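You operate a simulated robot arm through the tools that you are given. There is no shell and no other tool. Be economical: measure what you need, move in short steps, check, and stop when the job is done.

You run a simulated two-armed robot. Do the job below in one go: nothing can be reset, and whatever is moved stays where it is left.

TASK
Do up the grey chair bag and carry it in both hands to the folding table.
Fine: close its zip, tighten its cord lock and strap slider first; lay it lengthwise in the middle of the table top.
Where things are to end (x, y in the base frame): grey chair bag within 0.08 m of [0.94, -2.23].

The check looks at the end state, three seconds after you hand in, the way a careful person would. Anything else that was tipped, shoved, dropped, spilled or broken makes it a failure.

THE ROBOT
Two 7-joint arms with two-finger parallel grippers on one trunk, on a base that drives. Base frame: it is fixed to the floor where the robot stands at the start and does not move with it; the origin is under the middle of the robot, x ahead of it, y to its left, z up. Units: m, degrees, N and s.
The left shoulder is at the start at [0.07, 0.134, 1.226], the right one opposite. Places, roughly: blue chair bag [-0.75, 2.25, 0.5]; blue cloth clip [0.4, -2, 0.7]; blue leg lock [1.2, -1.9, 0.5]; cord lock of the blue chair bag [-0.2, 2.2, 0.5]; cord lock of the grey chair bag [1.4, 0, 1]; green leg lock [0.7, -1.9, 0.5]; grey chair bag (94x17x23 cm) [0.8, 0, 1]; red cloth clip [1.5, -2, 0.7]; red height pin [1.5, -1.9, 0.5]; strap slider of the blue chair bag [-0.6, 2.2, 0.7]; strap slider of the grey chair bag [0.9, 0, 1.1]; top of the folding table [0.9, -2.2, 0.7]; yellow cloth clip [1.2, -2, 0.7]; yellow height pin [0.4, -1.9, 0.5]; zip of the blue chair bag [-0.9, 2.2, 0.6]; zip of the grey chair bag [0.5, 0, 1.1]. Payload 1.57 kg a hand.
The tool frame of a hand sits at the grasp point between the pads (the TCP): z along the fingers, y along the line on which they close. The tips reach 0.03 m beyond it. Largest opening 0.08 m; finger width 0.017, thickness 0.012; the body of the gripper, 0.04 by 0.082 m, starts 0.08 m behind the TCP.
Orientation is that of the tool frame in the base frame, as a unit quaternion [x, y, z, w]. With the fingers straight down and closing along the base's y, the tool's x points along the base's -x, its y along +y and its z along -z.

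THE INTERFACE
- The arms move only by the tool servo_tool. It takes "left_commands", "right_commands" or both (then of equal length, played together; a hand with none holds still); each is one flat list of numbers, 7 for each row, row after row: the shift along the tool's x, y, z in units of 300 mm (1.0 is 300 mm), then the turn, a rotation vector about the tool's x, y, z in units of 90 degrees (1.0 is 90 degrees), then the gripper command, from -1 (shut) to 1 (fully open), values between in proportion. In form: [tx, ty, tz, rx, ry, rz, jaw, tx, ty, tz, rx, ry, rz, jaw, ...]. A call has 1 to 12 rows; each row is the pose to reach, as a shift and turn from the pose commanded when the call began, along the tool's axes at that moment. A call with a number of a shift or a turn outside -1 to 1 is refused whole. Rows are played at 5 a second. More than 0.05 m and 8.6 degrees between two rows, or a gripper value outside its range, and nothing of the call is played. A pose out of reach is approached as far as the arm can. The call stops where the force on the tool passes 50 N (or 10 N more than at its start, if that is more) or the arm is blocked; 0.2 s more then pass. The fingers move at their own pace (about 0.153 m/s each) and stop on an object; they squeeze with about 43 N. The grip force told is the motor's: it shows also when the fingers shut on nothing. Time passes only in rows, and 0.2 s behind the last, so rows that repeat a pose let the fingers close. The reply holds the time, the measured pose of the TCP, the force on the tool along the base axes, the opening and the grip force, in the units named above and with some noise, with the torque about the TCP (base axes, N m) and any sound that the robot's microphone picked up.
- Cameras (640 x 400 px; columns grow to the right, rows downward): "scene" is now at [0.1346, 0.0092, 1.453]; the picture's right is [0.11, -0.99, 0.00], its down [-0.61, -0.06, -0.79] and it looks along [0.79, 0.08, -0.61] (base axes); focal length 214 px, centre (320, 200). "left" rides on the left gripper at [0.072, 0.007, -0.122] in its tool frame; the picture's right is [-0.09, 1.00, 0.00], its down [-0.84, -0.08, -0.54] and it looks along [-0.54, -0.05, 0.84] (tool axes); focal length 238 px, centre (320, 200). "right" rides on the right gripper at [0.072, -0.007, -0.122] in its tool frame; the picture's right is [0.09, 1.00, 0.00], its down [-0.84, 0.08, -0.54] and it looks along [-0.54, 0.05, 0.84] (tool axes); focal length 238 px, centre (320, 200). There is no depth. A picture from a camera that has moved, and an enlarged one, comes with that camera's place and axes in the base frame and with its lens.
- get_image(camera): a new picture of that camera. The clock stands still meanwhile.
- raise_lower(by): slides the trunk up (or, below 0, down) by that many m; the arms and the scene camera ride with it, the base frame stays. It gives what a move gives, with no picture.
- base_move(legs): drives the robot by 1 to 6 legs, each [ahead, left, turn to the left] in m, m and degrees, along the robot's own axes; the way and the turn of a leg run together, so that a leg with both is an arc; at most 1.5 m and 180 degrees a leg. The arms and the cameras ride along, it lands a little off, and it stops where it bumps. It gives what a move gives.
- pan_tilt(pan, tilt): turns the head with the scene camera to pan (to the left, within 86 degrees either way) and tilt (down, from -29 to 69), counted from straight ahead of the robot. It gives what a move gives.
- inspect(camera, box): a new picture of the part [left, top, right, bottom] of that camera's present view, enlarged. The clock stands still meanwhile.
- close_job(): hands the job in; it is judged then, once.

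Work in short steps. Places have to be worked out from the pictures, the camera data and where the tool is seen: move nearer, look again, correct. Check each grasp and each placing, and mend what went wrong. You have 120 turns and 88 pictures in all, those below and enlarged ones among them. Open the grippers and draw the arms clear of the work before you hand the job in, unless the task says otherwise; then end with one line.

The tools are called as name(argument=value, ...) on one line, values as JSON. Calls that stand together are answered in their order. servo_tool: Moves the arms, as the interface text tells. Its arguments: {"type":"object","properties":{"left_commands":{"type":"array","items":{"type":"number"}},"right_commands":{"type":"array","items":{"type":"number"}}},"required":[]} The other tools are called the same way: raise_lower (by) slides the trunk up or down; base_move (legs) drives the base; pan_tilt (pan, tilt) turns the head that bears the scene camera; get_image (camera) takes a picture; inspect (camera, box) takes an enlarged picture of a part of a camera's view; close_job () hands the job in.

At the start:

```text
t: 0.0
left_tool_pos: [0.3707, 0.1219, 1.3153]
left_tcp_rot: [0.0, 1.0, -0.002, -0.001]
left_ft_force: [-0.1, -0.2, -0.7]
left_torque: [-0.02, 0.03, 0.03]
left_finger_gap: 0.08
left_grip_force: 0.0
right_tool_pos: [0.427, -0.1521, 1.3434]
right_tcp_rot: [-0.001, 1.0, 0.001, -0.001]
right_ft_force: [1.3, 0.0, -0.2]
right_torque: [-0.01, 0.02, 0.03]
right_finger_gap: 0.0803
right_grip_force: 0.0
trunk travel left (down, up): [-0.8, 0.14]
robot x, y, heading: [-0.0012, 0.0016, 0.0]
head pan, tilt: [6.1, 37.8]
```

scene: 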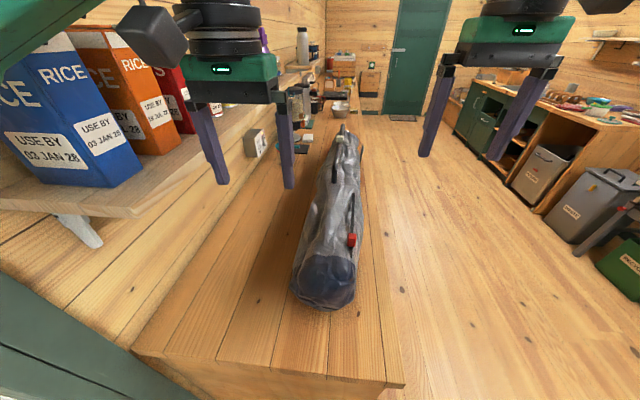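
right: 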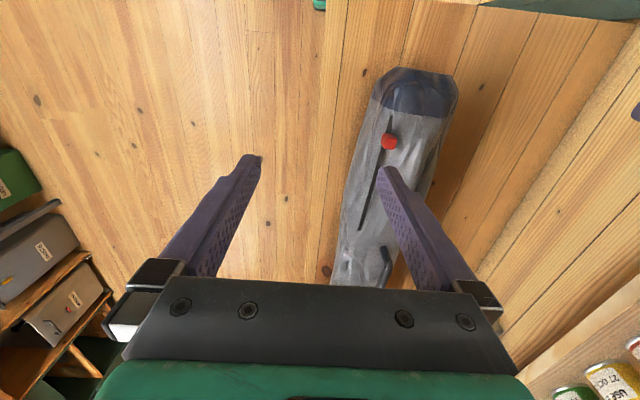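
left: 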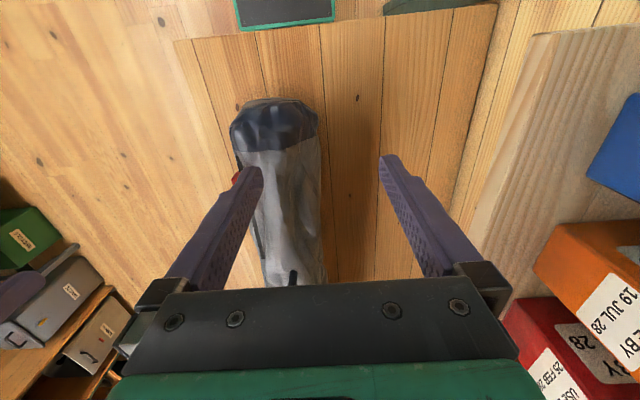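

The bag lies along x on a bench, with a red zip pull near me and a strap and cord lock further off. I'll enlarge the bag to see the details.

inspect(camera="scene", box=[260, 100, 420, 200])

inspect(camera="scene", box=[260, 200, 420, 320])

```text
4.00 times, centred on (340, 150) of scene
camera zoom: at [0.1346, 0.0092, 1.453], right [0.11, -0.99, 0.0], down [-0.61, -0.06, -0.79], along [0.79, 0.08, -0.61], focal length 858 px, centre (240, 400)
```

zoom: 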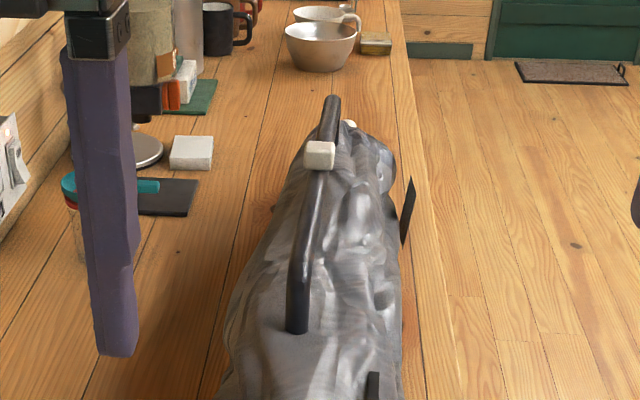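

```text
3.33 times, centred on (340, 260) of scene
camera zoom: at [0.1346, 0.0092, 1.453], right [0.11, -0.99, 0.0], down [-0.61, -0.06, -0.79], along [0.79, 0.08, -0.61], focal length 715 px, centre (253, 0)
```

zoom: 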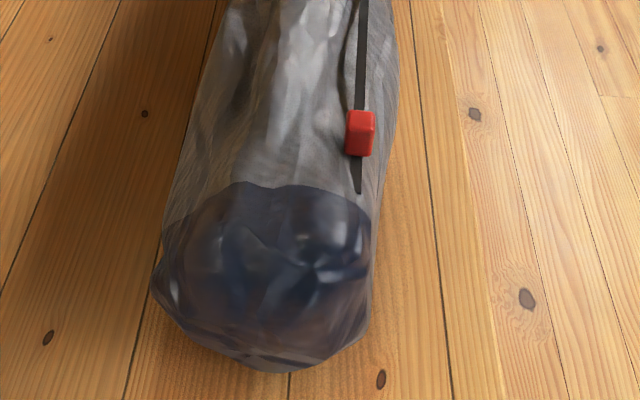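

I'll look right toward the folding table and left toward the blue bag, which may show what "done up" looks like.

pan_tilt(pan=-65, tilt=25)

get_image(camera="scene")

pan_tilt(pan=86, tilt=25)

get_image(camera="scene")

```text
t: 1.4
left_tool_pos: [0.3696, 0.1204, 1.3151]
left_tcp_rot: [0.0, 1.0, 0.0, 0.001]
left_ft_force: [0.5, 0.3, -0.3]
left_torque: [0.02, -0.01, -0.02]
left_finger_gap: 0.0798
left_grip_force: 0.0
right_tool_pos: [0.4265, -0.1509, 1.3434]
right_tcp_rot: [0.001, 1.0, 0.001, -0.001]
right_ft_force: [0.1, 0.4, 1.0]
right_torque: [0.03, 0.0, 0.01]
right_finger_gap: 0.0798
right_grip_force: 0.2
trunk travel left (down, up): [-0.8, 0.14]
robot x, y, heading: [0.0015, 0.0018, -0.1]
head pan, tilt: [-65.0, 25.0]
```

```text
82 pictures are left
camera scene: at [0.0877, -0.0834, 1.473], right [-0.91, -0.42, 0.0], down [-0.18, 0.38, -0.91], along [0.38, -0.82, -0.42], focal length 214 px, centre (320, 200)
```

scene: 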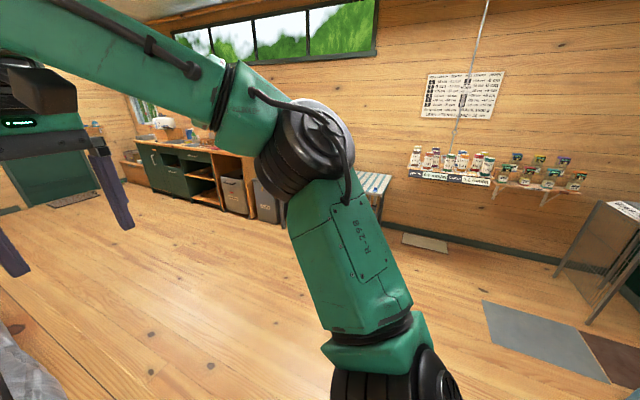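

```text
t: 3.8
left_tool_pos: [0.3705, 0.1215, 1.3155]
left_tcp_rot: [0.0, 1.0, 0.0, 0.0]
left_ft_force: [-0.1, 0.2, 0.3]
left_torque: [-0.03, 0.01, 0.01]
left_finger_gap: 0.0799
left_grip_force: 0.1
right_tool_pos: [0.4275, -0.1514, 1.3437]
right_tcp_rot: [0.0, 1.0, 0.001, -0.001]
right_ft_force: [-0.6, 0.0, 0.2]
right_torque: [0.0, 0.0, 0.06]
right_finger_gap: 0.0801
right_grip_force: 0.0
trunk travel left (down, up): [-0.8, 0.14]
robot x, y, heading: [-0.0038, -0.0042, 0.0]
head pan, tilt: [85.9, 25.0]
```

```text
81 pictures are left
camera scene: at [0.0552, 0.092, 1.473], right [1.0, -0.07, 0.0], down [-0.03, -0.42, -0.91], along [0.06, 0.9, -0.42], focal length 214 px, centre (320, 200)
```

scene: 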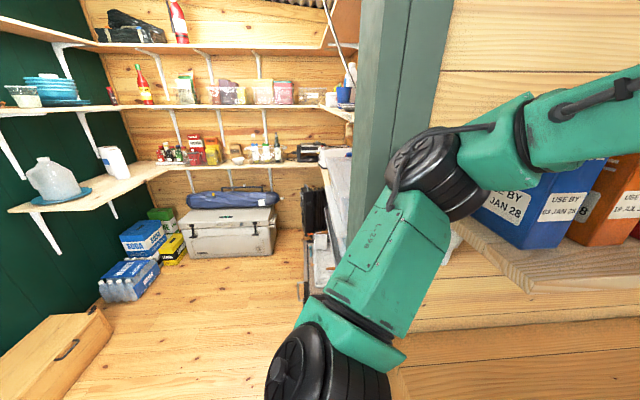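

The blue bag sits on the cooler. I'll zoom in on it for reference.

inspect(camera="scene", box=[180, 170, 290, 220])

```text
5.82 times, centred on (235, 195) of scene
camera zoom: at [0.0552, 0.092, 1.473], right [1.0, -0.07, 0.0], down [-0.03, -0.42, -0.91], along [0.06, 0.9, -0.42], focal length 1248 px, centre (814, 229)
```

zoom: 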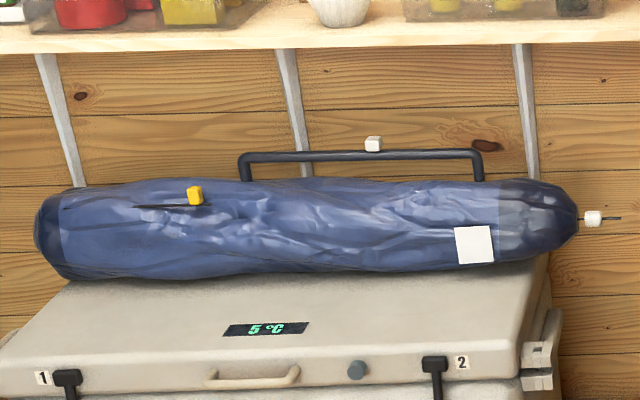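

I'll drive round to the free side of the bench (y<0) so that I face the bag broadside. First I step right and ahead, then turn left, keeping some distance.

base_move(legs=[[0, -0.85, 0], [0.85, 0, 0], [0, 0, 90]])

pan_tilt(pan=0, tilt=45)

get_image(camera="scene")

```text
t: 16.2
left_tool_pos: [0.7025, -0.4739, 1.3153]
left_tcp_rot: [0.722, -0.692, 0.0, -0.001]
left_ft_force: [-0.3, 0.0, -0.2]
left_torque: [0.0, 0.01, 0.02]
left_finger_gap: 0.0803
left_grip_force: 0.0
right_tool_pos: [0.9723, -0.4058, 1.343]
right_tcp_rot: [0.722, -0.692, 0.0, 0.001]
right_ft_force: [-0.2, -0.2, -0.2]
right_torque: [0.02, -0.02, 0.02]
right_finger_gap: 0.0802
right_grip_force: 0.0
trunk travel left (down, up): [-0.8, 0.14]
robot x, y, heading: [0.8389, -0.8411, 92.6]
head pan, tilt: [85.9, 25.0]
```

```text
t: 17.8
left_tool_pos: [0.7021, -0.4748, 1.3138]
left_tcp_rot: [0.722, -0.692, 0.0, -0.001]
left_ft_force: [0.9, 0.1, -0.4]
left_torque: [-0.01, 0.03, 0.03]
left_finger_gap: 0.0797
left_grip_force: 0.1
right_tool_pos: [0.9719, -0.4057, 1.3435]
right_tcp_rot: [0.722, -0.692, 0.0, 0.001]
right_ft_force: [0.5, 0.3, 0.1]
right_torque: [0.01, -0.01, 0.0]
right_finger_gap: 0.08
right_grip_force: 0.0
trunk travel left (down, up): [-0.8, 0.14]
robot x, y, heading: [0.8373, -0.8395, 92.4]
head pan, tilt: [0.0, 45.0]
```

```text
79 pictures are left
camera scene: at [0.8317, -0.7084, 1.4425], right [1.0, 0.04, 0.0], down [0.03, -0.71, -0.71], along [-0.03, 0.71, -0.71], focal length 214 px, centre (320, 200)
```

scene: 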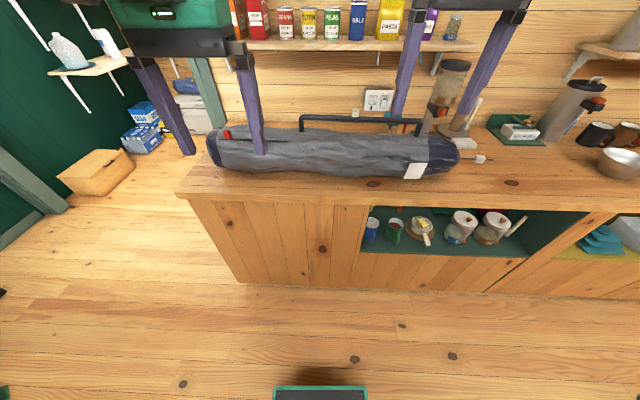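

Now I can see the bag broadside: red zip on the left, handle with white slider, cord lock on the right, and a white tag. I'll zoom in.

inspect(camera="scene", box=[200, 100, 350, 190])

inspect(camera="scene", box=[350, 100, 500, 190])

```text
4.27 times, centred on (275, 145) of scene
camera zoom: at [0.8317, -0.7084, 1.4425], right [1.0, 0.04, 0.0], down [0.03, -0.71, -0.71], along [-0.03, 0.71, -0.71], focal length 915 px, centre (512, 435)
```

zoom: 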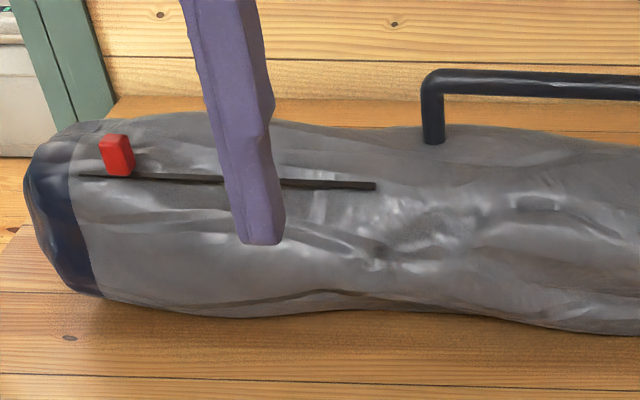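

```text
4.27 times, centred on (425, 145) of scene
camera zoom: at [0.8317, -0.7084, 1.4425], right [1.0, 0.04, 0.0], down [0.03, -0.71, -0.71], along [-0.03, 0.71, -0.71], focal length 915 px, centre (-128, 435)
```

zoom: 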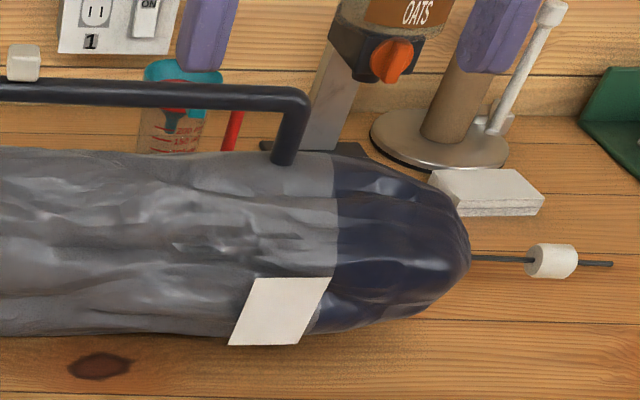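

The cord lock clearly sits out on a loose cord, and the zip pull is at the left of its track. I'll turn square, drive closer and view from the hand cameras.

base_move(legs=[[0, 0, -2.5], [0.38, 0, 0]])

get_image(camera="left")

get_image(camera="right")

```text
t: 20.6
left_tool_pos: [0.7172, -0.0875, 1.3165]
left_tcp_rot: [0.708, -0.706, 0.0, -0.001]
left_ft_force: [0.6, -0.1, 0.1]
left_torque: [0.02, -0.02, 0.0]
left_finger_gap: 0.08
left_grip_force: 0.0
right_tool_pos: [0.9901, -0.0325, 1.3448]
right_tcp_rot: [-0.706, 0.708, 0.001, 0.0]
right_ft_force: [-0.7, -0.5, 0.2]
right_torque: [0.05, -0.01, -0.01]
right_finger_gap: 0.0797
right_grip_force: 0.1
trunk travel left (down, up): [-0.8, 0.14]
robot x, y, heading: [0.84, -0.4529, 90.0]
head pan, tilt: [0.0, 45.0]
```

```text
76 pictures are left
camera left: at [0.7123, -0.1613, 1.4383], right [-1.0, 0.09, 0.0], down [0.08, 0.84, 0.54], along [0.05, 0.54, -0.84], focal length 238 px, centre (320, 200)
```

left: 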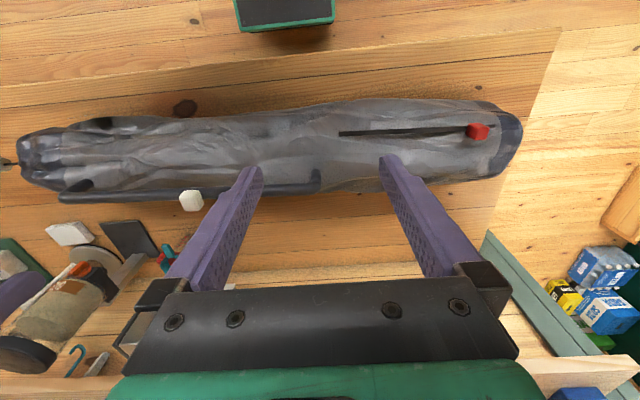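

```text
75 pictures are left
camera right: at [0.997, -0.1042, 1.4662], right [-1.0, -0.09, 0.0], down [-0.08, 0.84, 0.54], along [-0.05, 0.54, -0.84], focal length 238 px, centre (320, 200)
```

right: 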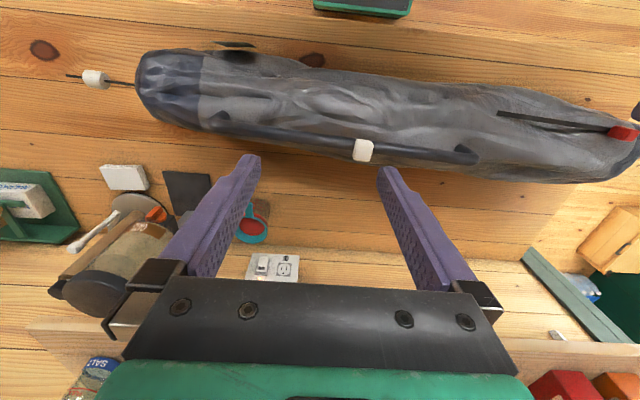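

Triangulated: zip pull ≈(0.477,-0.029,1.072), strap slider ≈(0.923,0.015,1.139), cord lock ≈(1.40,-0.015,0.983), zip track end x≈0.69. I'll zoom in on the handle and the tag for hints about direction.

inspect(camera="right", box=[180, 90, 500, 190])

get_image(camera="scene")

```text
2.00 times, centred on (340, 140) of right
camera zoom: at [0.997, -0.1042, 1.4662], right [-1.0, -0.09, 0.0], down [-0.08, 0.84, 0.54], along [-0.05, 0.54, -0.84], focal length 477 px, centre (280, 320)
```

zoom: 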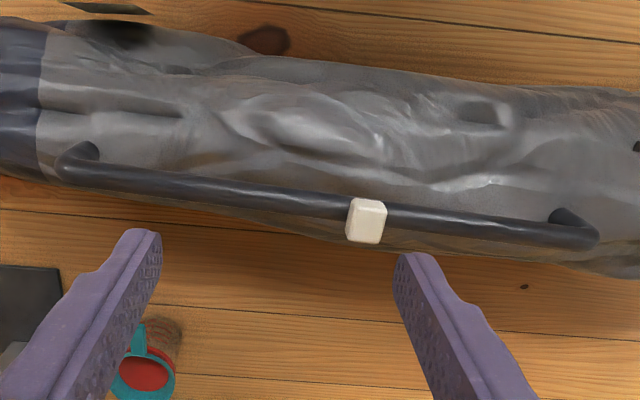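

```text
73 pictures are left
camera scene: at [0.8372, -0.3281, 1.4427], right [1.0, 0.0, 0.0], down [0.0, -0.71, -0.71], along [0.0, 0.71, -0.71], focal length 214 px, centre (320, 200)
```

scene: 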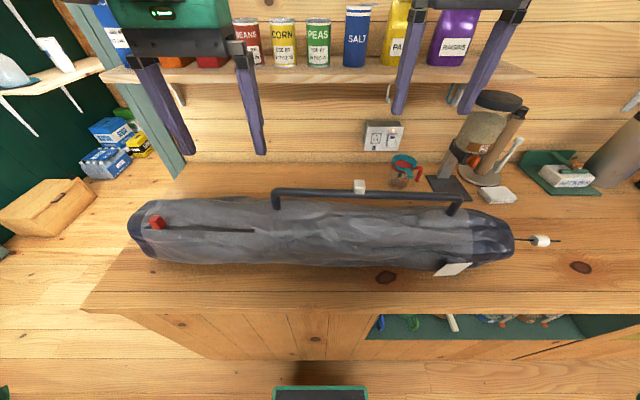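

I'll read the tag.

inspect(camera="scene", box=[420, 225, 500, 290])

```text
6.15 times, centred on (460, 258) of scene
camera zoom: at [0.8372, -0.3281, 1.4427], right [1.0, 0.0, 0.0], down [0.0, -0.71, -0.71], along [0.0, 0.71, -0.71], focal length 1320 px, centre (-542, -154)
```

zoom: 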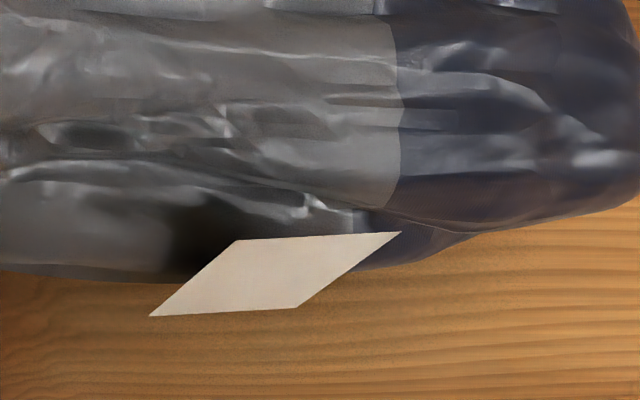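

The tag gives no clear hint from here. I'll start with the zip: move the left hand above the pull, with fingers straddling it along x.

servo_tool(left_commands=[-0.032, 0.133, 0.05, 0, 0, 0, 0.2, -0.064, 0.267, 0.1, 0, 0, 0, 0.2, -0.096, 0.4, 0.15, 0, 0, 0, 0.2, -0.128, 0.533, 0.2, 0, 0, 0, 0.2, -0.16, 0.667, 0.28, 0, 0, 0, 0.2, -0.192, 0.8, 0.36, 0, 0, 0, 0.2])

get_image(camera="left")

get_image(camera="scene")

```text
t: 22.1
left_tool_pos: [0.4753, -0.0301, 1.2063]
left_tcp_rot: [0.708, -0.706, 0.001, 0.0]
left_ft_force: [-0.1, 0.5, -0.1]
left_torque: [0.0, -0.02, -0.03]
left_finger_gap: 0.0477
left_grip_force: 0.1
right_tool_pos: [0.9872, -0.0284, 1.3438]
right_tcp_rot: [-0.707, 0.707, -0.001, 0.0]
right_ft_force: [-0.3, 0.5, 0.0]
right_torque: [0.01, 0.0, 0.0]
right_finger_gap: 0.08
right_grip_force: 0.1
trunk travel left (down, up): [-0.8, 0.14]
robot x, y, heading: [0.8407, -0.4584, 90.0]
head pan, tilt: [0.0, 45.0]
```

```text
71 pictures are left
camera left: at [0.4712, -0.1001, 1.3293], right [-1.0, 0.09, 0.0], down [0.08, 0.84, 0.54], along [0.05, 0.54, -0.84], focal length 238 px, centre (320, 200)
```

left: 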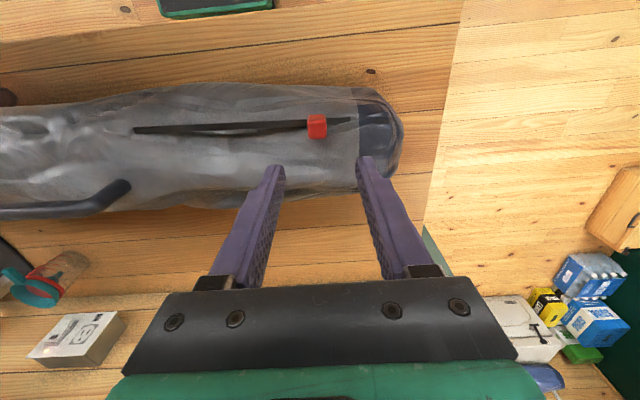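

```text
70 pictures are left
camera scene: at [0.8354, -0.3248, 1.4424], right [1.0, 0.0, 0.0], down [0.0, -0.71, -0.71], along [0.0, 0.71, -0.71], focal length 214 px, centre (320, 200)
```

scene: 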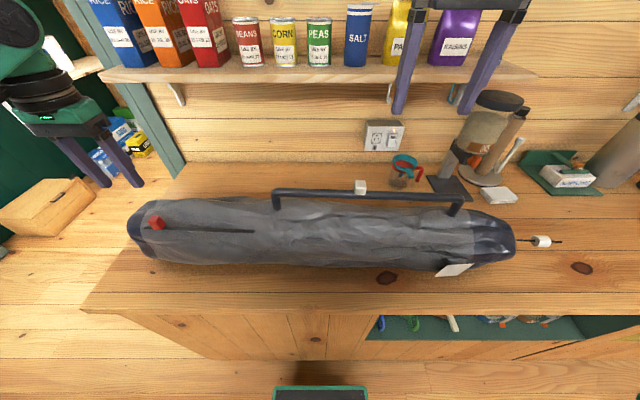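

Pull refined to (0.482,-0.030,1.075). I'll lower the hand to straddle it, tips about at the bag surface.

servo_tool(left_commands=[0, -0.022, 0.12, 0, 0, 0, 0.2, 0, -0.022, 0.24, 0, 0, 0, 0.2, 0, -0.022, 0.32, 0, 0, 0, 0.2, 0, -0.022, 0.385, 0, 0, 0, 0.2])

inspect(camera="scene", box=[90, 170, 270, 280])

get_image(camera="left")

```text
t: 23.1
left_tool_pos: [0.4855, -0.0314, 1.0921]
left_tcp_rot: [0.708, -0.706, -0.001, -0.001]
left_ft_force: [-0.1, -2.0, 1.7]
left_torque: [-0.04, -0.06, 0.0]
left_finger_gap: 0.0483
left_grip_force: 0.5
right_tool_pos: [0.9885, -0.0299, 1.3436]
right_tcp_rot: [0.708, -0.706, -0.001, 0.0]
right_ft_force: [0.3, 0.8, -0.1]
right_torque: [-0.02, 0.0, -0.01]
right_finger_gap: 0.0798
right_grip_force: 0.0
trunk travel left (down, up): [-0.8, 0.14]
robot x, y, heading: [0.8384, -0.4541, 90.1]
head pan, tilt: [0.0, 45.0]
```

```text
3.56 times, centred on (180, 225) of scene
camera zoom: at [0.8371, -0.3257, 1.4425], right [1.0, 0.0, 0.0], down [0.0, -0.71, -0.71], along [0.0, 0.71, -0.71], focal length 763 px, centre (818, 111)
```

zoom: 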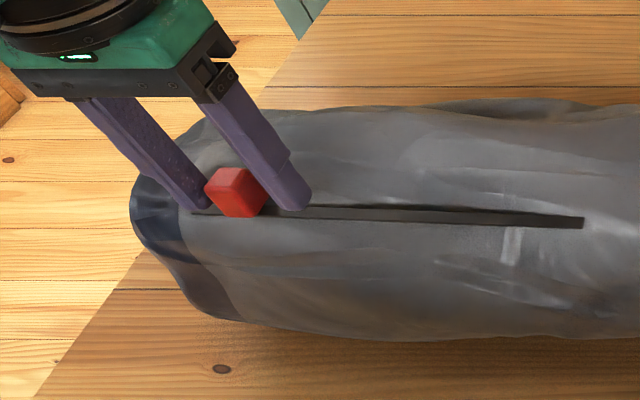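

```text
68 pictures are left
camera left: at [0.4806, -0.103, 1.2149], right [-1.0, 0.09, 0.0], down [0.08, 0.84, 0.54], along [0.05, 0.54, -0.84], focal length 238 px, centre (320, 200)
```

left: 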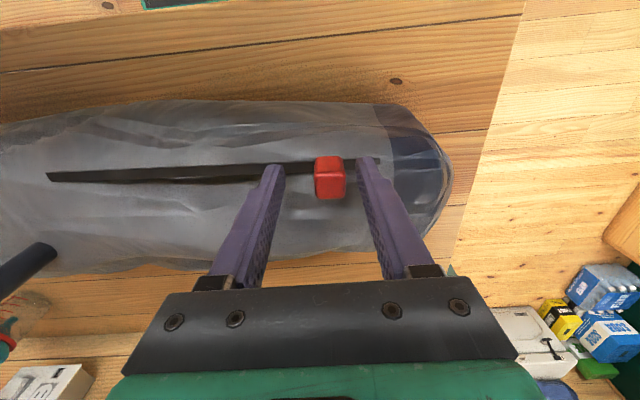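

The pull sits between the fingers. I'll close to a loose cage and slide it toward +x along the track.

servo_tool(left_commands=[0, 0, 0, 0, 0, 0, -0.4, 0, 0, 0, 0, 0, 0, -0.4, 0.002, -0.1, 0, 0, 0, 0, -0.4, 0.005, -0.2, 0, 0, 0, 0, -0.4, 0.008, -0.3, 0, 0, 0, 0, -0.4, 0.01, -0.4, 0, 0, 0, 0, -0.4])

inspect(camera="scene", box=[90, 170, 270, 280])

```text
t: 24.4
left_tool_pos: [0.604, -0.0337, 1.0931]
left_tcp_rot: [0.708, -0.706, 0.0, 0.0]
left_ft_force: [-2.3, -2.0, -0.2]
left_torque: [-0.06, 0.05, -0.05]
left_finger_gap: 0.0234
left_grip_force: 0.0
right_tool_pos: [0.9887, -0.0317, 1.3442]
right_tcp_rot: [0.707, -0.707, -0.001, 0.0]
right_ft_force: [0.8, -0.4, 0.6]
right_torque: [0.0, 0.01, 0.0]
right_finger_gap: 0.08
right_grip_force: 0.0
trunk travel left (down, up): [-0.8, 0.14]
robot x, y, heading: [0.8397, -0.4567, 90.0]
head pan, tilt: [0.0, 45.0]
```

```text
3.56 times, centred on (180, 225) of scene
camera zoom: at [0.8366, -0.3266, 1.4426], right [1.0, 0.0, 0.0], down [0.0, -0.71, -0.71], along [0.0, 0.71, -0.71], focal length 763 px, centre (818, 111)
```

zoom: 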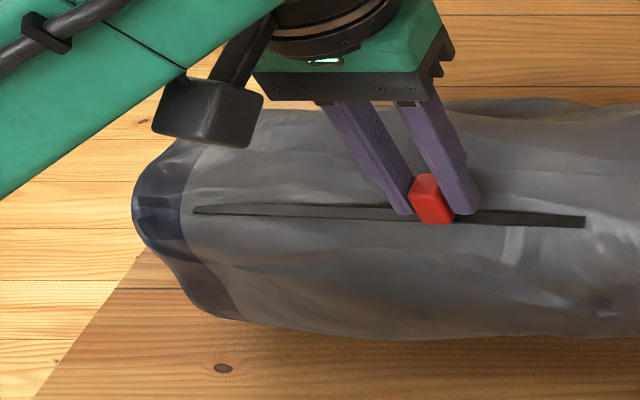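

The pull slides freely. I'll continue to the end of the track in smaller steps, watching the force.

servo_tool(left_commands=[0.003, -0.08, 0, 0, 0, 0, -0.4, 0.005, -0.16, 0, 0, 0, 0, -0.4, 0.007, -0.22, 0, 0, 0, 0, -0.4, 0.008, -0.26, 0, 0, 0, 0, -0.4, 0.01, -0.3, 0, 0, 0, 0, -0.4, 0.01, -0.33, 0, 0, 0, 0, -0.4, 0.01, -0.36, 0, 0, 0, 0, -0.4])

inspect(camera="scene", box=[90, 170, 270, 280])

```text
t: 26.1
left_tool_pos: [0.7096, -0.0364, 1.0913]
left_tcp_rot: [0.707, -0.707, 0.002, -0.001]
left_ft_force: [-10.0, -1.8, 0.0]
left_torque: [-0.03, 0.23, -0.04]
left_finger_gap: 0.0326
left_grip_force: 5.1
right_tool_pos: [0.9866, -0.0302, 1.3438]
right_tcp_rot: [-0.707, 0.707, 0.0, 0.001]
right_ft_force: [-0.1, 0.2, 0.0]
right_torque: [-0.02, 0.03, 0.03]
right_finger_gap: 0.0803
right_grip_force: 0.0
trunk travel left (down, up): [-0.8, 0.14]
robot x, y, heading: [0.8405, -0.4552, 90.2]
head pan, tilt: [0.0, 45.0]
```

```text
3.56 times, centred on (180, 225) of scene
camera zoom: at [0.8339, -0.326, 1.4424], right [1.0, 0.0, 0.0], down [0.0, -0.71, -0.71], along [0.0, 0.71, -0.71], focal length 763 px, centre (818, 111)
```

zoom: 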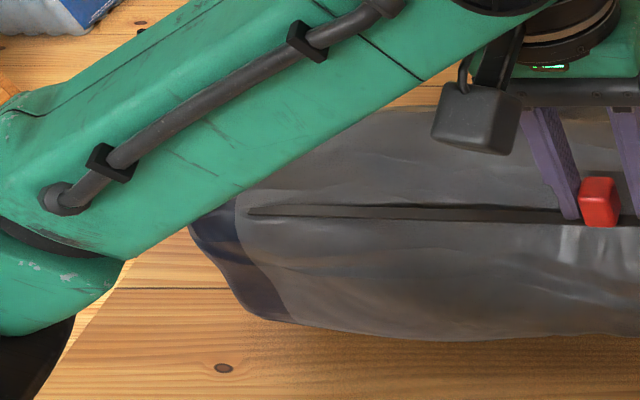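

The pull reached its stop (10 N) and the bag shifted about 3 cm in +x with it. I'll open, lift off and look.

servo_tool(left_commands=[0.01, -0.33, 0, 0, 0, 0, 0.2, 0, 0, 0, 0, 0, 0, 0.2, 0, 0, 0, 0, 0, 0, 0.2])

```text
refused: row 1 steps farther than a row can; nothing moved
```

servo_tool(left_commands=[0, 0, 0, 0, 0, 0, 0.3, 0, 0, 0, 0, 0, 0, 0.3, 0, 0, -0.12, 0, 0, 0, 0.3, 0, 0, -0.24, 0, 0, 0, 0.3, 0, 0.1, -0.36, 0, 0, 0, 0.3, 0, 0.2, -0.46, 0, 0, 0, 0.3, 0, 0.35, -0.5, 0, 0, 0, 0.3, 0, 0.5, -0.5, 0, 0, 0, 0.3])

get_image(camera="scene")

get_image(camera="right")

```text
t: 27.9
left_tool_pos: [0.5589, -0.0367, 1.2384]
left_tcp_rot: [-0.707, 0.707, -0.001, 0.001]
left_ft_force: [-0.8, 0.3, -1.0]
left_torque: [-0.02, -0.04, 0.03]
left_finger_gap: 0.0519
left_grip_force: 0.1
right_tool_pos: [0.9865, -0.0304, 1.3438]
right_tcp_rot: [0.707, -0.707, 0.0, 0.0]
right_ft_force: [-0.4, 0.6, 0.3]
right_torque: [0.0, -0.04, 0.0]
right_finger_gap: 0.08
right_grip_force: 0.0
trunk travel left (down, up): [-0.8, 0.14]
robot x, y, heading: [0.8377, -0.4576, 90.1]
head pan, tilt: [0.0, 45.0]
```

```text
65 pictures are left
camera scene: at [0.8345, -0.3262, 1.4425], right [1.0, 0.0, 0.0], down [0.0, -0.71, -0.71], along [0.0, 0.71, -0.71], focal length 214 px, centre (320, 200)
```

scene: 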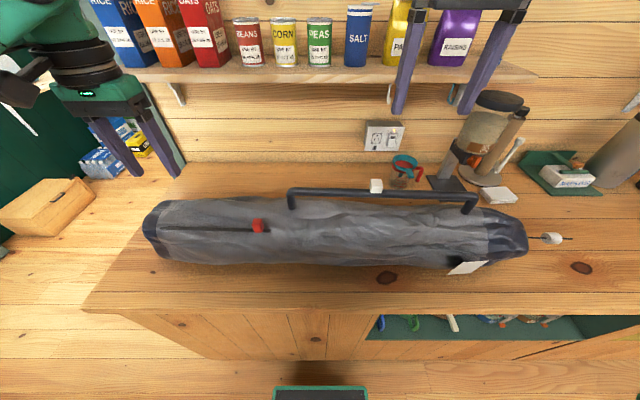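

```text
64 pictures are left
camera right: at [0.9942, -0.1023, 1.466], right [-1.0, -0.09, 0.0], down [-0.08, 0.84, 0.54], along [-0.05, 0.54, -0.84], focal length 238 px, centre (320, 200)
```

right: 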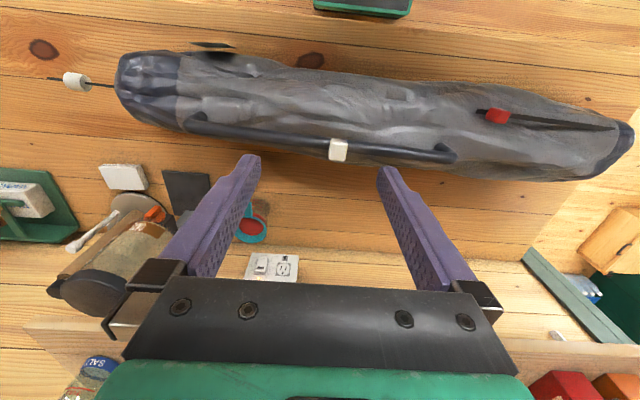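

Zip is at its stop, and the blue bag's layout suggests the tightened strap slider sits a few cm further toward the mouth (+x). Slider now at ≈(0.957,0.022,1.136); I'll bring the right hand above it.

servo_tool(right_commands=[-0.045, 0.025, 0.12, 0, 0, 0, 0.2, -0.09, 0.05, 0.24, 0, 0, 0, 0.2, -0.13, 0.075, 0.36, 0, 0, 0, 0.2, -0.175, 0.098, 0.45, 0, 0, 0, 0.2])

inspect(camera="scene", box=[300, 120, 460, 220])

get_image(camera="right")

```text
t: 28.9
left_tool_pos: [0.5625, -0.0356, 1.2388]
left_tcp_rot: [0.708, -0.706, 0.001, 0.001]
left_ft_force: [0.6, -1.2, 0.3]
left_torque: [-0.01, -0.02, 0.02]
left_finger_gap: 0.0519
left_grip_force: 0.0
right_tool_pos: [0.9592, 0.0231, 1.2073]
right_tcp_rot: [-0.707, 0.707, 0.0, -0.002]
right_ft_force: [-0.4, 0.3, 0.1]
right_torque: [-0.02, -0.02, -0.05]
right_finger_gap: 0.0481
right_grip_force: 0.0
trunk travel left (down, up): [-0.8, 0.14]
robot x, y, heading: [0.8378, -0.4585, 90.2]
head pan, tilt: [0.0, 45.0]
```

```text
4.00 times, centred on (380, 170) of scene
camera zoom: at [0.8373, -0.3241, 1.4423], right [1.0, 0.0, 0.0], down [0.0, -0.71, -0.71], along [0.0, 0.71, -0.71], focal length 858 px, centre (80, 320)
```

zoom: 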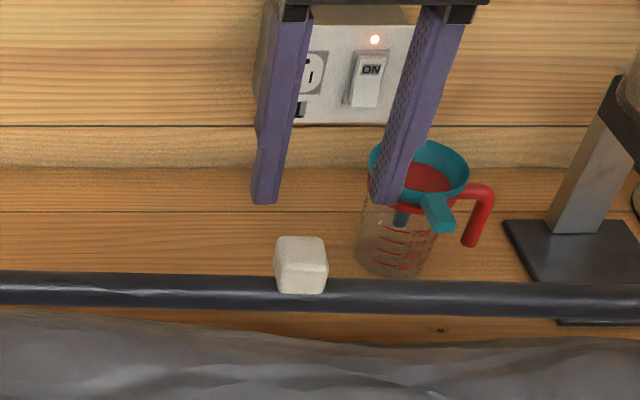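

```text
62 pictures are left
camera right: at [0.9678, -0.0478, 1.3289], right [-1.0, -0.09, 0.0], down [-0.08, 0.84, 0.54], along [-0.05, 0.54, -0.84], focal length 238 px, centre (320, 200)
```

right: 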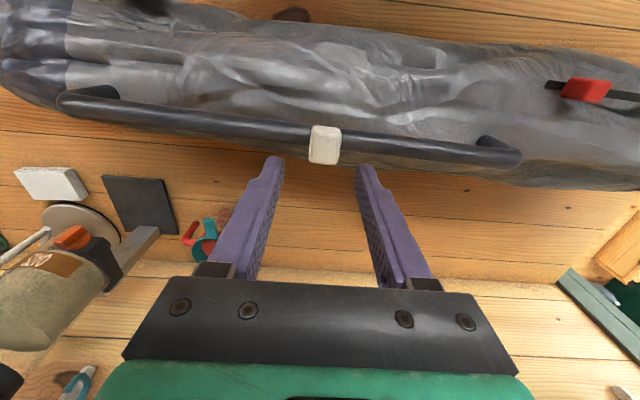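

Slider at (0.956,0.022,1.136), tube top ≈1.128. I'll lower so that the tips stay just over the tube, either side of the slider.

servo_tool(right_commands=[0.0, 0.01, 0.08, 0, 0, 0, 0.2, 0.0, 0.01, 0.15, 0, 0, 0, 0.2, 0.0, 0.01, 0.15, 0, 0, 0, -0.15, 0.0, 0.01, 0.15, 0, 0, 0, -0.15])

inspect(camera="scene", box=[300, 120, 460, 220])

```text
t: 29.9
left_tool_pos: [0.5615, -0.0369, 1.2387]
left_tcp_rot: [0.707, -0.707, 0.001, -0.001]
left_ft_force: [0.1, -0.6, 0.4]
left_torque: [-0.02, -0.02, 0.0]
left_finger_gap: 0.0521
left_grip_force: 0.0
right_tool_pos: [0.9566, 0.0215, 1.164]
right_tcp_rot: [0.707, -0.707, -0.001, 0.001]
right_ft_force: [0.2, 0.5, -0.2]
right_torque: [0.02, 0.01, 0.02]
right_finger_gap: 0.0339
right_grip_force: 0.1
trunk travel left (down, up): [-0.8, 0.14]
robot x, y, heading: [0.8407, -0.457, 90.2]
head pan, tilt: [0.0, 45.0]
```

```text
4.00 times, centred on (380, 170) of scene
camera zoom: at [0.8372, -0.326, 1.4425], right [1.0, 0.0, 0.0], down [0.0, -0.71, -0.71], along [0.0, 0.71, -0.71], focal length 858 px, centre (80, 320)
```

zoom: 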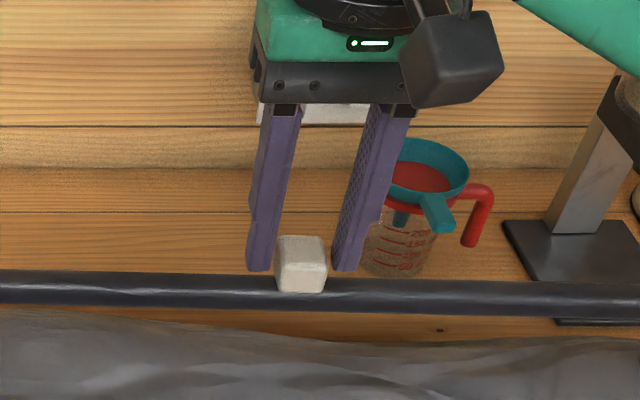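

Caged. I'll push toward +x gently in 8 mm rows and look at the force.

servo_tool(right_commands=[0.0, -0.027, 0.0, 0, 0, 0, -0.15, 0.0, -0.053, 0.0, 0, 0, 0, -0.15, 0.0, -0.08, 0.0, 0, 0, 0, -0.15, 0.0, -0.107, 0.0, 0, 0, 0, -0.15])

inspect(camera="scene", box=[260, 120, 500, 270])

```text
t: 30.9
left_tool_pos: [0.561, -0.0351, 1.2409]
left_tcp_rot: [0.707, -0.707, 0.001, -0.001]
left_ft_force: [0.3, 0.2, -0.6]
left_torque: [0.0, -0.02, 0.0]
left_finger_gap: 0.0522
left_grip_force: 0.0
right_tool_pos: [0.9888, 0.024, 1.1632]
right_tcp_rot: [0.708, -0.706, 0.0, 0.001]
right_ft_force: [-0.6, 0.0, -0.3]
right_torque: [-0.01, 0.0, -0.03]
right_finger_gap: 0.0345
right_grip_force: 0.3
trunk travel left (down, up): [-0.8, 0.14]
robot x, y, heading: [0.8395, -0.4585, 89.9]
head pan, tilt: [0.0, 45.0]
```

```text
2.67 times, centred on (380, 195) of scene
camera zoom: at [0.8369, -0.3256, 1.4425], right [1.0, 0.0, 0.0], down [0.0, -0.71, -0.71], along [0.0, 0.71, -0.71], focal length 572 px, centre (160, 213)
```

zoom: 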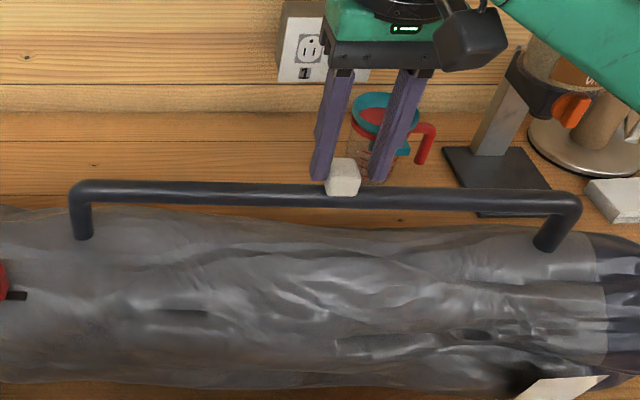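

It slides easily. I'll keep going until a stop shows.

servo_tool(right_commands=[0.0, -0.027, 0.0, 0, 0, 0, -0.15, 0.0, -0.053, 0.0, 0, 0, 0, -0.15, 0.0, -0.08, 0.0, 0, 0, 0, -0.15, 0.0, -0.107, 0.0, 0, 0, 0, -0.15])

inspect(camera="scene", box=[260, 120, 500, 270])

```text
t: 31.9
left_tool_pos: [0.5566, -0.0366, 1.2383]
left_tcp_rot: [0.708, -0.706, 0.002, -0.002]
left_ft_force: [-0.5, 0.3, -0.1]
left_torque: [0.01, 0.01, -0.01]
left_finger_gap: 0.0518
left_grip_force: 0.0
right_tool_pos: [1.0158, 0.022, 1.1644]
right_tcp_rot: [0.708, -0.706, -0.001, -0.001]
right_ft_force: [-12.0, -0.1, 2.2]
right_torque: [-0.05, 0.33, -0.1]
right_finger_gap: 0.0449
right_grip_force: 6.0
trunk travel left (down, up): [-0.8, 0.14]
robot x, y, heading: [0.8404, -0.4585, 90.2]
head pan, tilt: [0.0, 45.0]
```

```text
2.67 times, centred on (380, 195) of scene
camera zoom: at [0.8315, -0.3261, 1.4426], right [1.0, 0.0, 0.0], down [0.0, -0.71, -0.71], along [0.0, 0.71, -0.71], focal length 572 px, centre (160, 213)
```

zoom: 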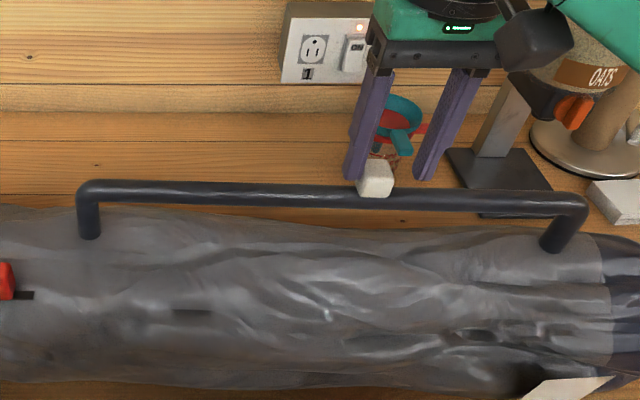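

It hit a stop at x≈1.00 (12 N). To confirm that is the "tight" end, I'll check where the travel ends the other way, compared with the starting position.

servo_tool(right_commands=[0, 0.04, 0, 0, 0, 0, -0.15, 0, 0.08, 0, 0, 0, 0, -0.15, 0, 0.12, 0, 0, 0, 0, -0.15, 0, 0.16, 0, 0, 0, 0, -0.15, 0, 0.2, 0, 0, 0, 0, -0.15, 0, 0.225, 0, 0, 0, 0, -0.15, 0, 0.245, 0, 0, 0, 0, -0.15, 0, 0.265, 0, 0, 0, 0, -0.15])

inspect(camera="scene", box=[260, 120, 500, 270])

```text
t: 33.6
left_tool_pos: [0.5667, -0.0365, 1.2404]
left_tcp_rot: [-0.707, 0.707, 0.001, -0.002]
left_ft_force: [0.1, 0.1, 0.3]
left_torque: [0.01, 0.01, 0.0]
left_finger_gap: 0.0523
left_grip_force: 0.1
right_tool_pos: [0.947, 0.0224, 1.1628]
right_tcp_rot: [-0.707, 0.708, 0.0, -0.001]
right_ft_force: [11.6, 0.7, 3.5]
right_torque: [0.11, -0.38, -0.07]
right_finger_gap: 0.044
right_grip_force: 5.5
trunk travel left (down, up): [-0.8, 0.14]
robot x, y, heading: [0.8404, -0.4565, 90.2]
head pan, tilt: [0.0, 45.0]
```

```text
2.67 times, centred on (380, 195) of scene
camera zoom: at [0.8421, -0.326, 1.4425], right [1.0, 0.0, 0.0], down [0.0, -0.71, -0.71], along [0.0, 0.71, -0.71], focal length 572 px, centre (160, 213)
```

zoom: 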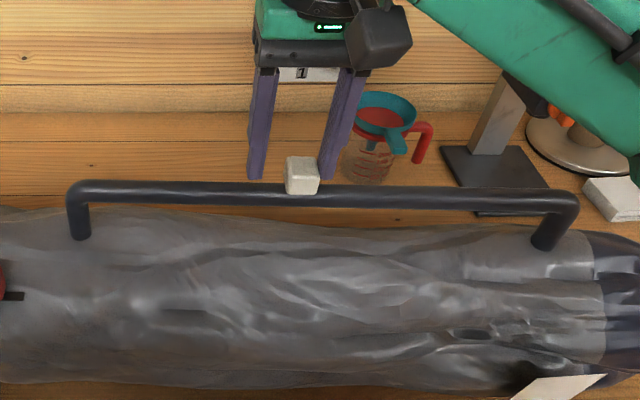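

The opposite stop is right at the starting position, so the +x stop is the tightened end. I'll push it back there.

servo_tool(right_commands=[0, -0.04, 0, 0, 0, 0, -0.15, 0, -0.08, 0, 0, 0, 0, -0.15, 0, -0.12, 0, 0, 0, 0, -0.15, 0, -0.16, 0, 0, 0, 0, -0.15, 0, -0.19, 0, 0, 0, 0, -0.15, 0, -0.21, 0, 0, 0, 0, -0.15, 0, -0.225, 0, 0, 0, 0, -0.15, 0, -0.235, 0, 0, 0, 0, -0.15])

```text
t: 35.5
left_tool_pos: [0.5601, -0.0365, 1.2388]
left_tcp_rot: [0.708, -0.706, 0.001, 0.0]
left_ft_force: [0.4, -0.5, -0.1]
left_torque: [-0.04, -0.01, 0.01]
left_finger_gap: 0.0521
left_grip_force: 0.0
right_tool_pos: [1.0106, 0.0226, 1.1642]
right_tcp_rot: [0.708, -0.706, -0.001, 0.0]
right_ft_force: [-3.5, 0.2, 1.8]
right_torque: [0.04, 0.14, -0.05]
right_finger_gap: 0.0374
right_grip_force: 1.9
trunk travel left (down, up): [-0.8, 0.14]
robot x, y, heading: [0.8352, -0.4622, 89.9]
head pan, tilt: [0.0, 45.0]
```

Contact with the stop is light; I'll nudge a little more, then retreat upward.

servo_tool(right_commands=[0, -0.015, 0, 0, 0, 0, -0.15, 0, -0.025, 0, 0, 0, 0, -0.15, 0, -0.025, 0, 0, 0, 0, -0.15])

servo_tool(right_commands=[0, 0.02, 0, 0, 0, 0, 0.2, 0, 0.02, 0, 0, 0, 0, 0.2, 0, 0.02, -0.13, 0, 0, 0, 0.2, 0, 0.02, -0.27, 0, 0, 0, 0.2, 0, 0.02, -0.4, 0, 0, 0, 0.2])

get_image(camera="scene")

```text
t: 36.2
left_tool_pos: [0.5583, -0.037, 1.2394]
left_tcp_rot: [-0.707, 0.707, -0.002, 0.003]
left_ft_force: [0.2, 0.8, -1.1]
left_torque: [0.03, 0.0, -0.02]
left_finger_gap: 0.0519
left_grip_force: 0.0
right_tool_pos: [1.0145, 0.0228, 1.1633]
right_tcp_rot: [0.708, -0.707, 0.0, 0.0]
right_ft_force: [-11.8, 2.2, 0.7]
right_torque: [0.09, 0.29, -0.13]
right_finger_gap: 0.0447
right_grip_force: 5.6
trunk travel left (down, up): [-0.8, 0.14]
robot x, y, heading: [0.8376, -0.4554, 90.0]
head pan, tilt: [0.0, 45.0]
```

```text
t: 37.5
left_tool_pos: [0.56, -0.0367, 1.2388]
left_tcp_rot: [0.707, -0.707, 0.001, 0.0]
left_ft_force: [0.0, -0.6, 0.0]
left_torque: [-0.03, -0.06, 0.03]
left_finger_gap: 0.0521
left_grip_force: 0.1
right_tool_pos: [1.011, 0.0226, 1.2828]
right_tcp_rot: [-0.707, 0.707, 0.001, 0.0]
right_ft_force: [-0.3, -0.2, 0.1]
right_torque: [0.01, -0.07, 0.03]
right_finger_gap: 0.0478
right_grip_force: 0.1
trunk travel left (down, up): [-0.8, 0.14]
robot x, y, heading: [0.8359, -0.4582, 90.3]
head pan, tilt: [0.0, 45.0]
```

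```text
57 pictures are left
camera scene: at [0.8355, -0.3266, 1.4425], right [1.0, 0.0, 0.0], down [0.0, -0.71, -0.71], along [0.0, 0.71, -0.71], focal length 214 px, centre (320, 200)
```

scene: 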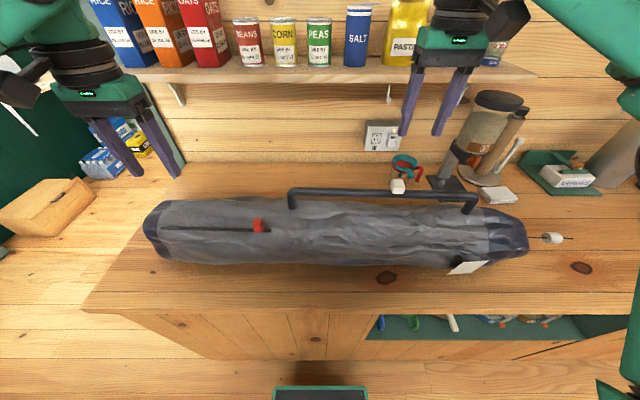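

Slider is at the tight end. Cord lock is now ≈(1.43,-0.006,0.983); I'll shift the base right 0.4 m to get at it.

base_move(legs=[[0, -0.4, 0]])

get_image(camera="scene")

get_image(camera="right")

```text
t: 40.0
left_tool_pos: [0.9605, -0.0359, 1.2398]
left_tcp_rot: [0.71, -0.704, 0.001, 0.0]
left_ft_force: [0.0, -1.2, 0.4]
left_torque: [0.02, -0.05, 0.0]
left_finger_gap: 0.0518
left_grip_force: 0.1
right_tool_pos: [1.4095, 0.0262, 1.2815]
right_tcp_rot: [0.71, -0.704, 0.001, 0.0]
right_ft_force: [0.2, 0.1, -0.7]
right_torque: [0.01, 0.02, 0.04]
right_finger_gap: 0.0478
right_grip_force: 0.2
trunk travel left (down, up): [-0.8, 0.14]
robot x, y, heading: [1.2485, -0.4548, 90.3]
head pan, tilt: [0.0, 45.0]
```

```text
56 pictures are left
camera scene: at [1.238, -0.3236, 1.4424], right [1.0, 0.01, 0.0], down [0.01, -0.71, -0.71], along [-0.01, 0.71, -0.71], focal length 214 px, centre (320, 200)
```

scene: 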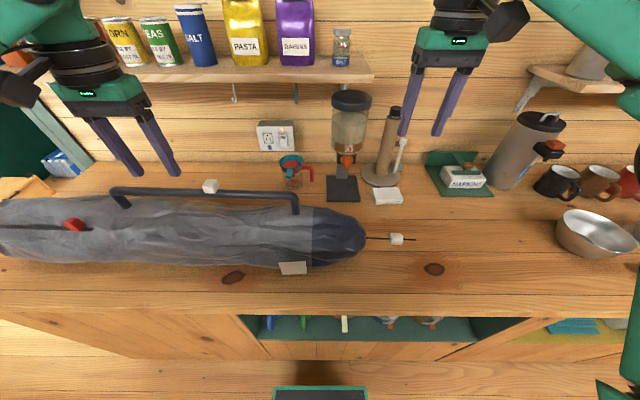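

```text
55 pictures are left
camera right: at [1.4175, -0.0446, 1.4041], right [-0.99, -0.1, 0.0], down [-0.08, 0.84, 0.54], along [-0.06, 0.54, -0.84], focal length 238 px, centre (320, 200)
```

right: 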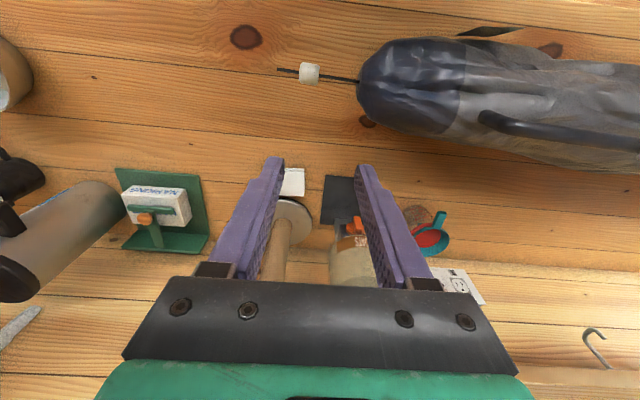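

Cord lock triangulated at (1.428,-0.006,0.982). Gripping it across y is best, so I'll turn the right hand 90° (camera facing outward, +x) while moving over the lock.

servo_tool(right_commands=[0.01, -0.005, 0.02, 0, 0, -0.0833, 0.6, 0.02, -0.01, 0.05, 0, 0, -0.1667, 0.6, 0.03, -0.015, 0.08, 0, 0, -0.25, 0.6, 0.04, -0.02, 0.11, 0, 0, -0.3333, 0.6, 0.05, -0.03, 0.14, 0, 0, -0.4167, 0.6, 0.06, -0.04, 0.17, 0, 0, -0.5, 0.6, 0.07, -0.045, 0.2, 0, 0, -0.5833, 0.6, 0.08, -0.05, 0.23, 0, 0, -0.6667, 0.6, 0.09, -0.055, 0.26, 0, 0, -0.75, 0.6, 0.1, -0.06, 0.29, 0, 0, -0.8333, 0.6, 0.107, -0.062, 0.32, 0, 0, -0.9167, 0.6, 0.107, -0.062, 0.35, 0, 0, -1.0, 0.6])

get_image(camera="right")

inspect(camera="scene", box=[270, 150, 470, 290])

```text
t: 42.6
left_tool_pos: [0.9629, -0.0356, 1.2399]
left_tcp_rot: [0.71, -0.704, 0.001, -0.001]
left_ft_force: [0.5, 1.1, -0.5]
left_torque: [0.03, 0.01, 0.01]
left_finger_gap: 0.0519
left_grip_force: 0.1
right_tool_pos: [1.4301, -0.0047, 1.1762]
right_tcp_rot: [1.0, 0.006, -0.001, 0.001]
right_ft_force: [0.4, 0.6, -0.1]
right_torque: [-0.03, 0.01, -0.05]
right_finger_gap: 0.0639
right_grip_force: 0.1
trunk travel left (down, up): [-0.8, 0.14]
robot x, y, heading: [1.2459, -0.4558, 90.4]
head pan, tilt: [0.0, 45.0]
```

```text
54 pictures are left
camera right: at [1.5027, 0.0029, 1.298], right [0.1, -0.99, 0.0], down [-0.83, -0.09, 0.54], along [-0.54, -0.06, -0.84], focal length 238 px, centre (320, 200)
```

right: 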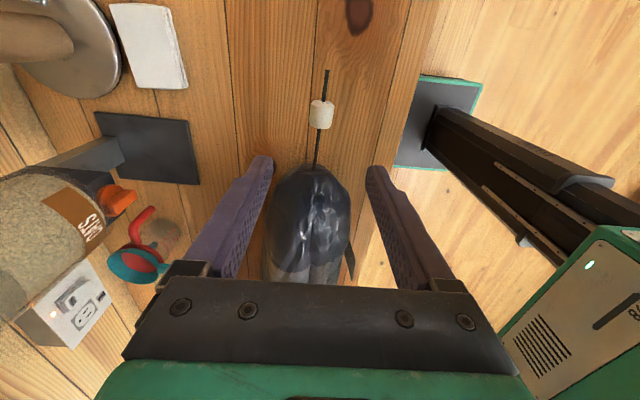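

```text
2.86 times, centred on (370, 220) of scene
camera zoom: at [1.2402, -0.3233, 1.4424], right [1.0, 0.01, 0.0], down [0.01, -0.71, -0.71], along [-0.01, 0.71, -0.71], focal length 613 px, centre (177, 143)
```

zoom: 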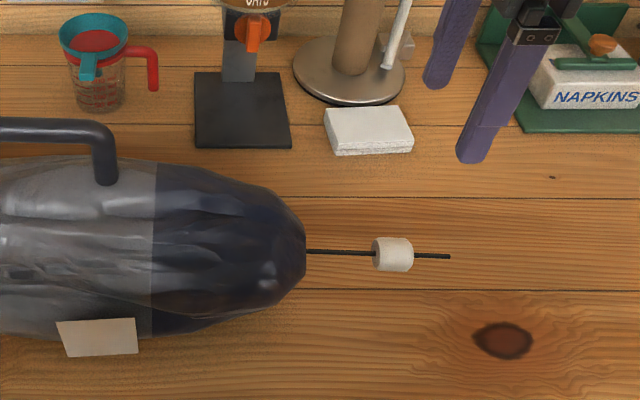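

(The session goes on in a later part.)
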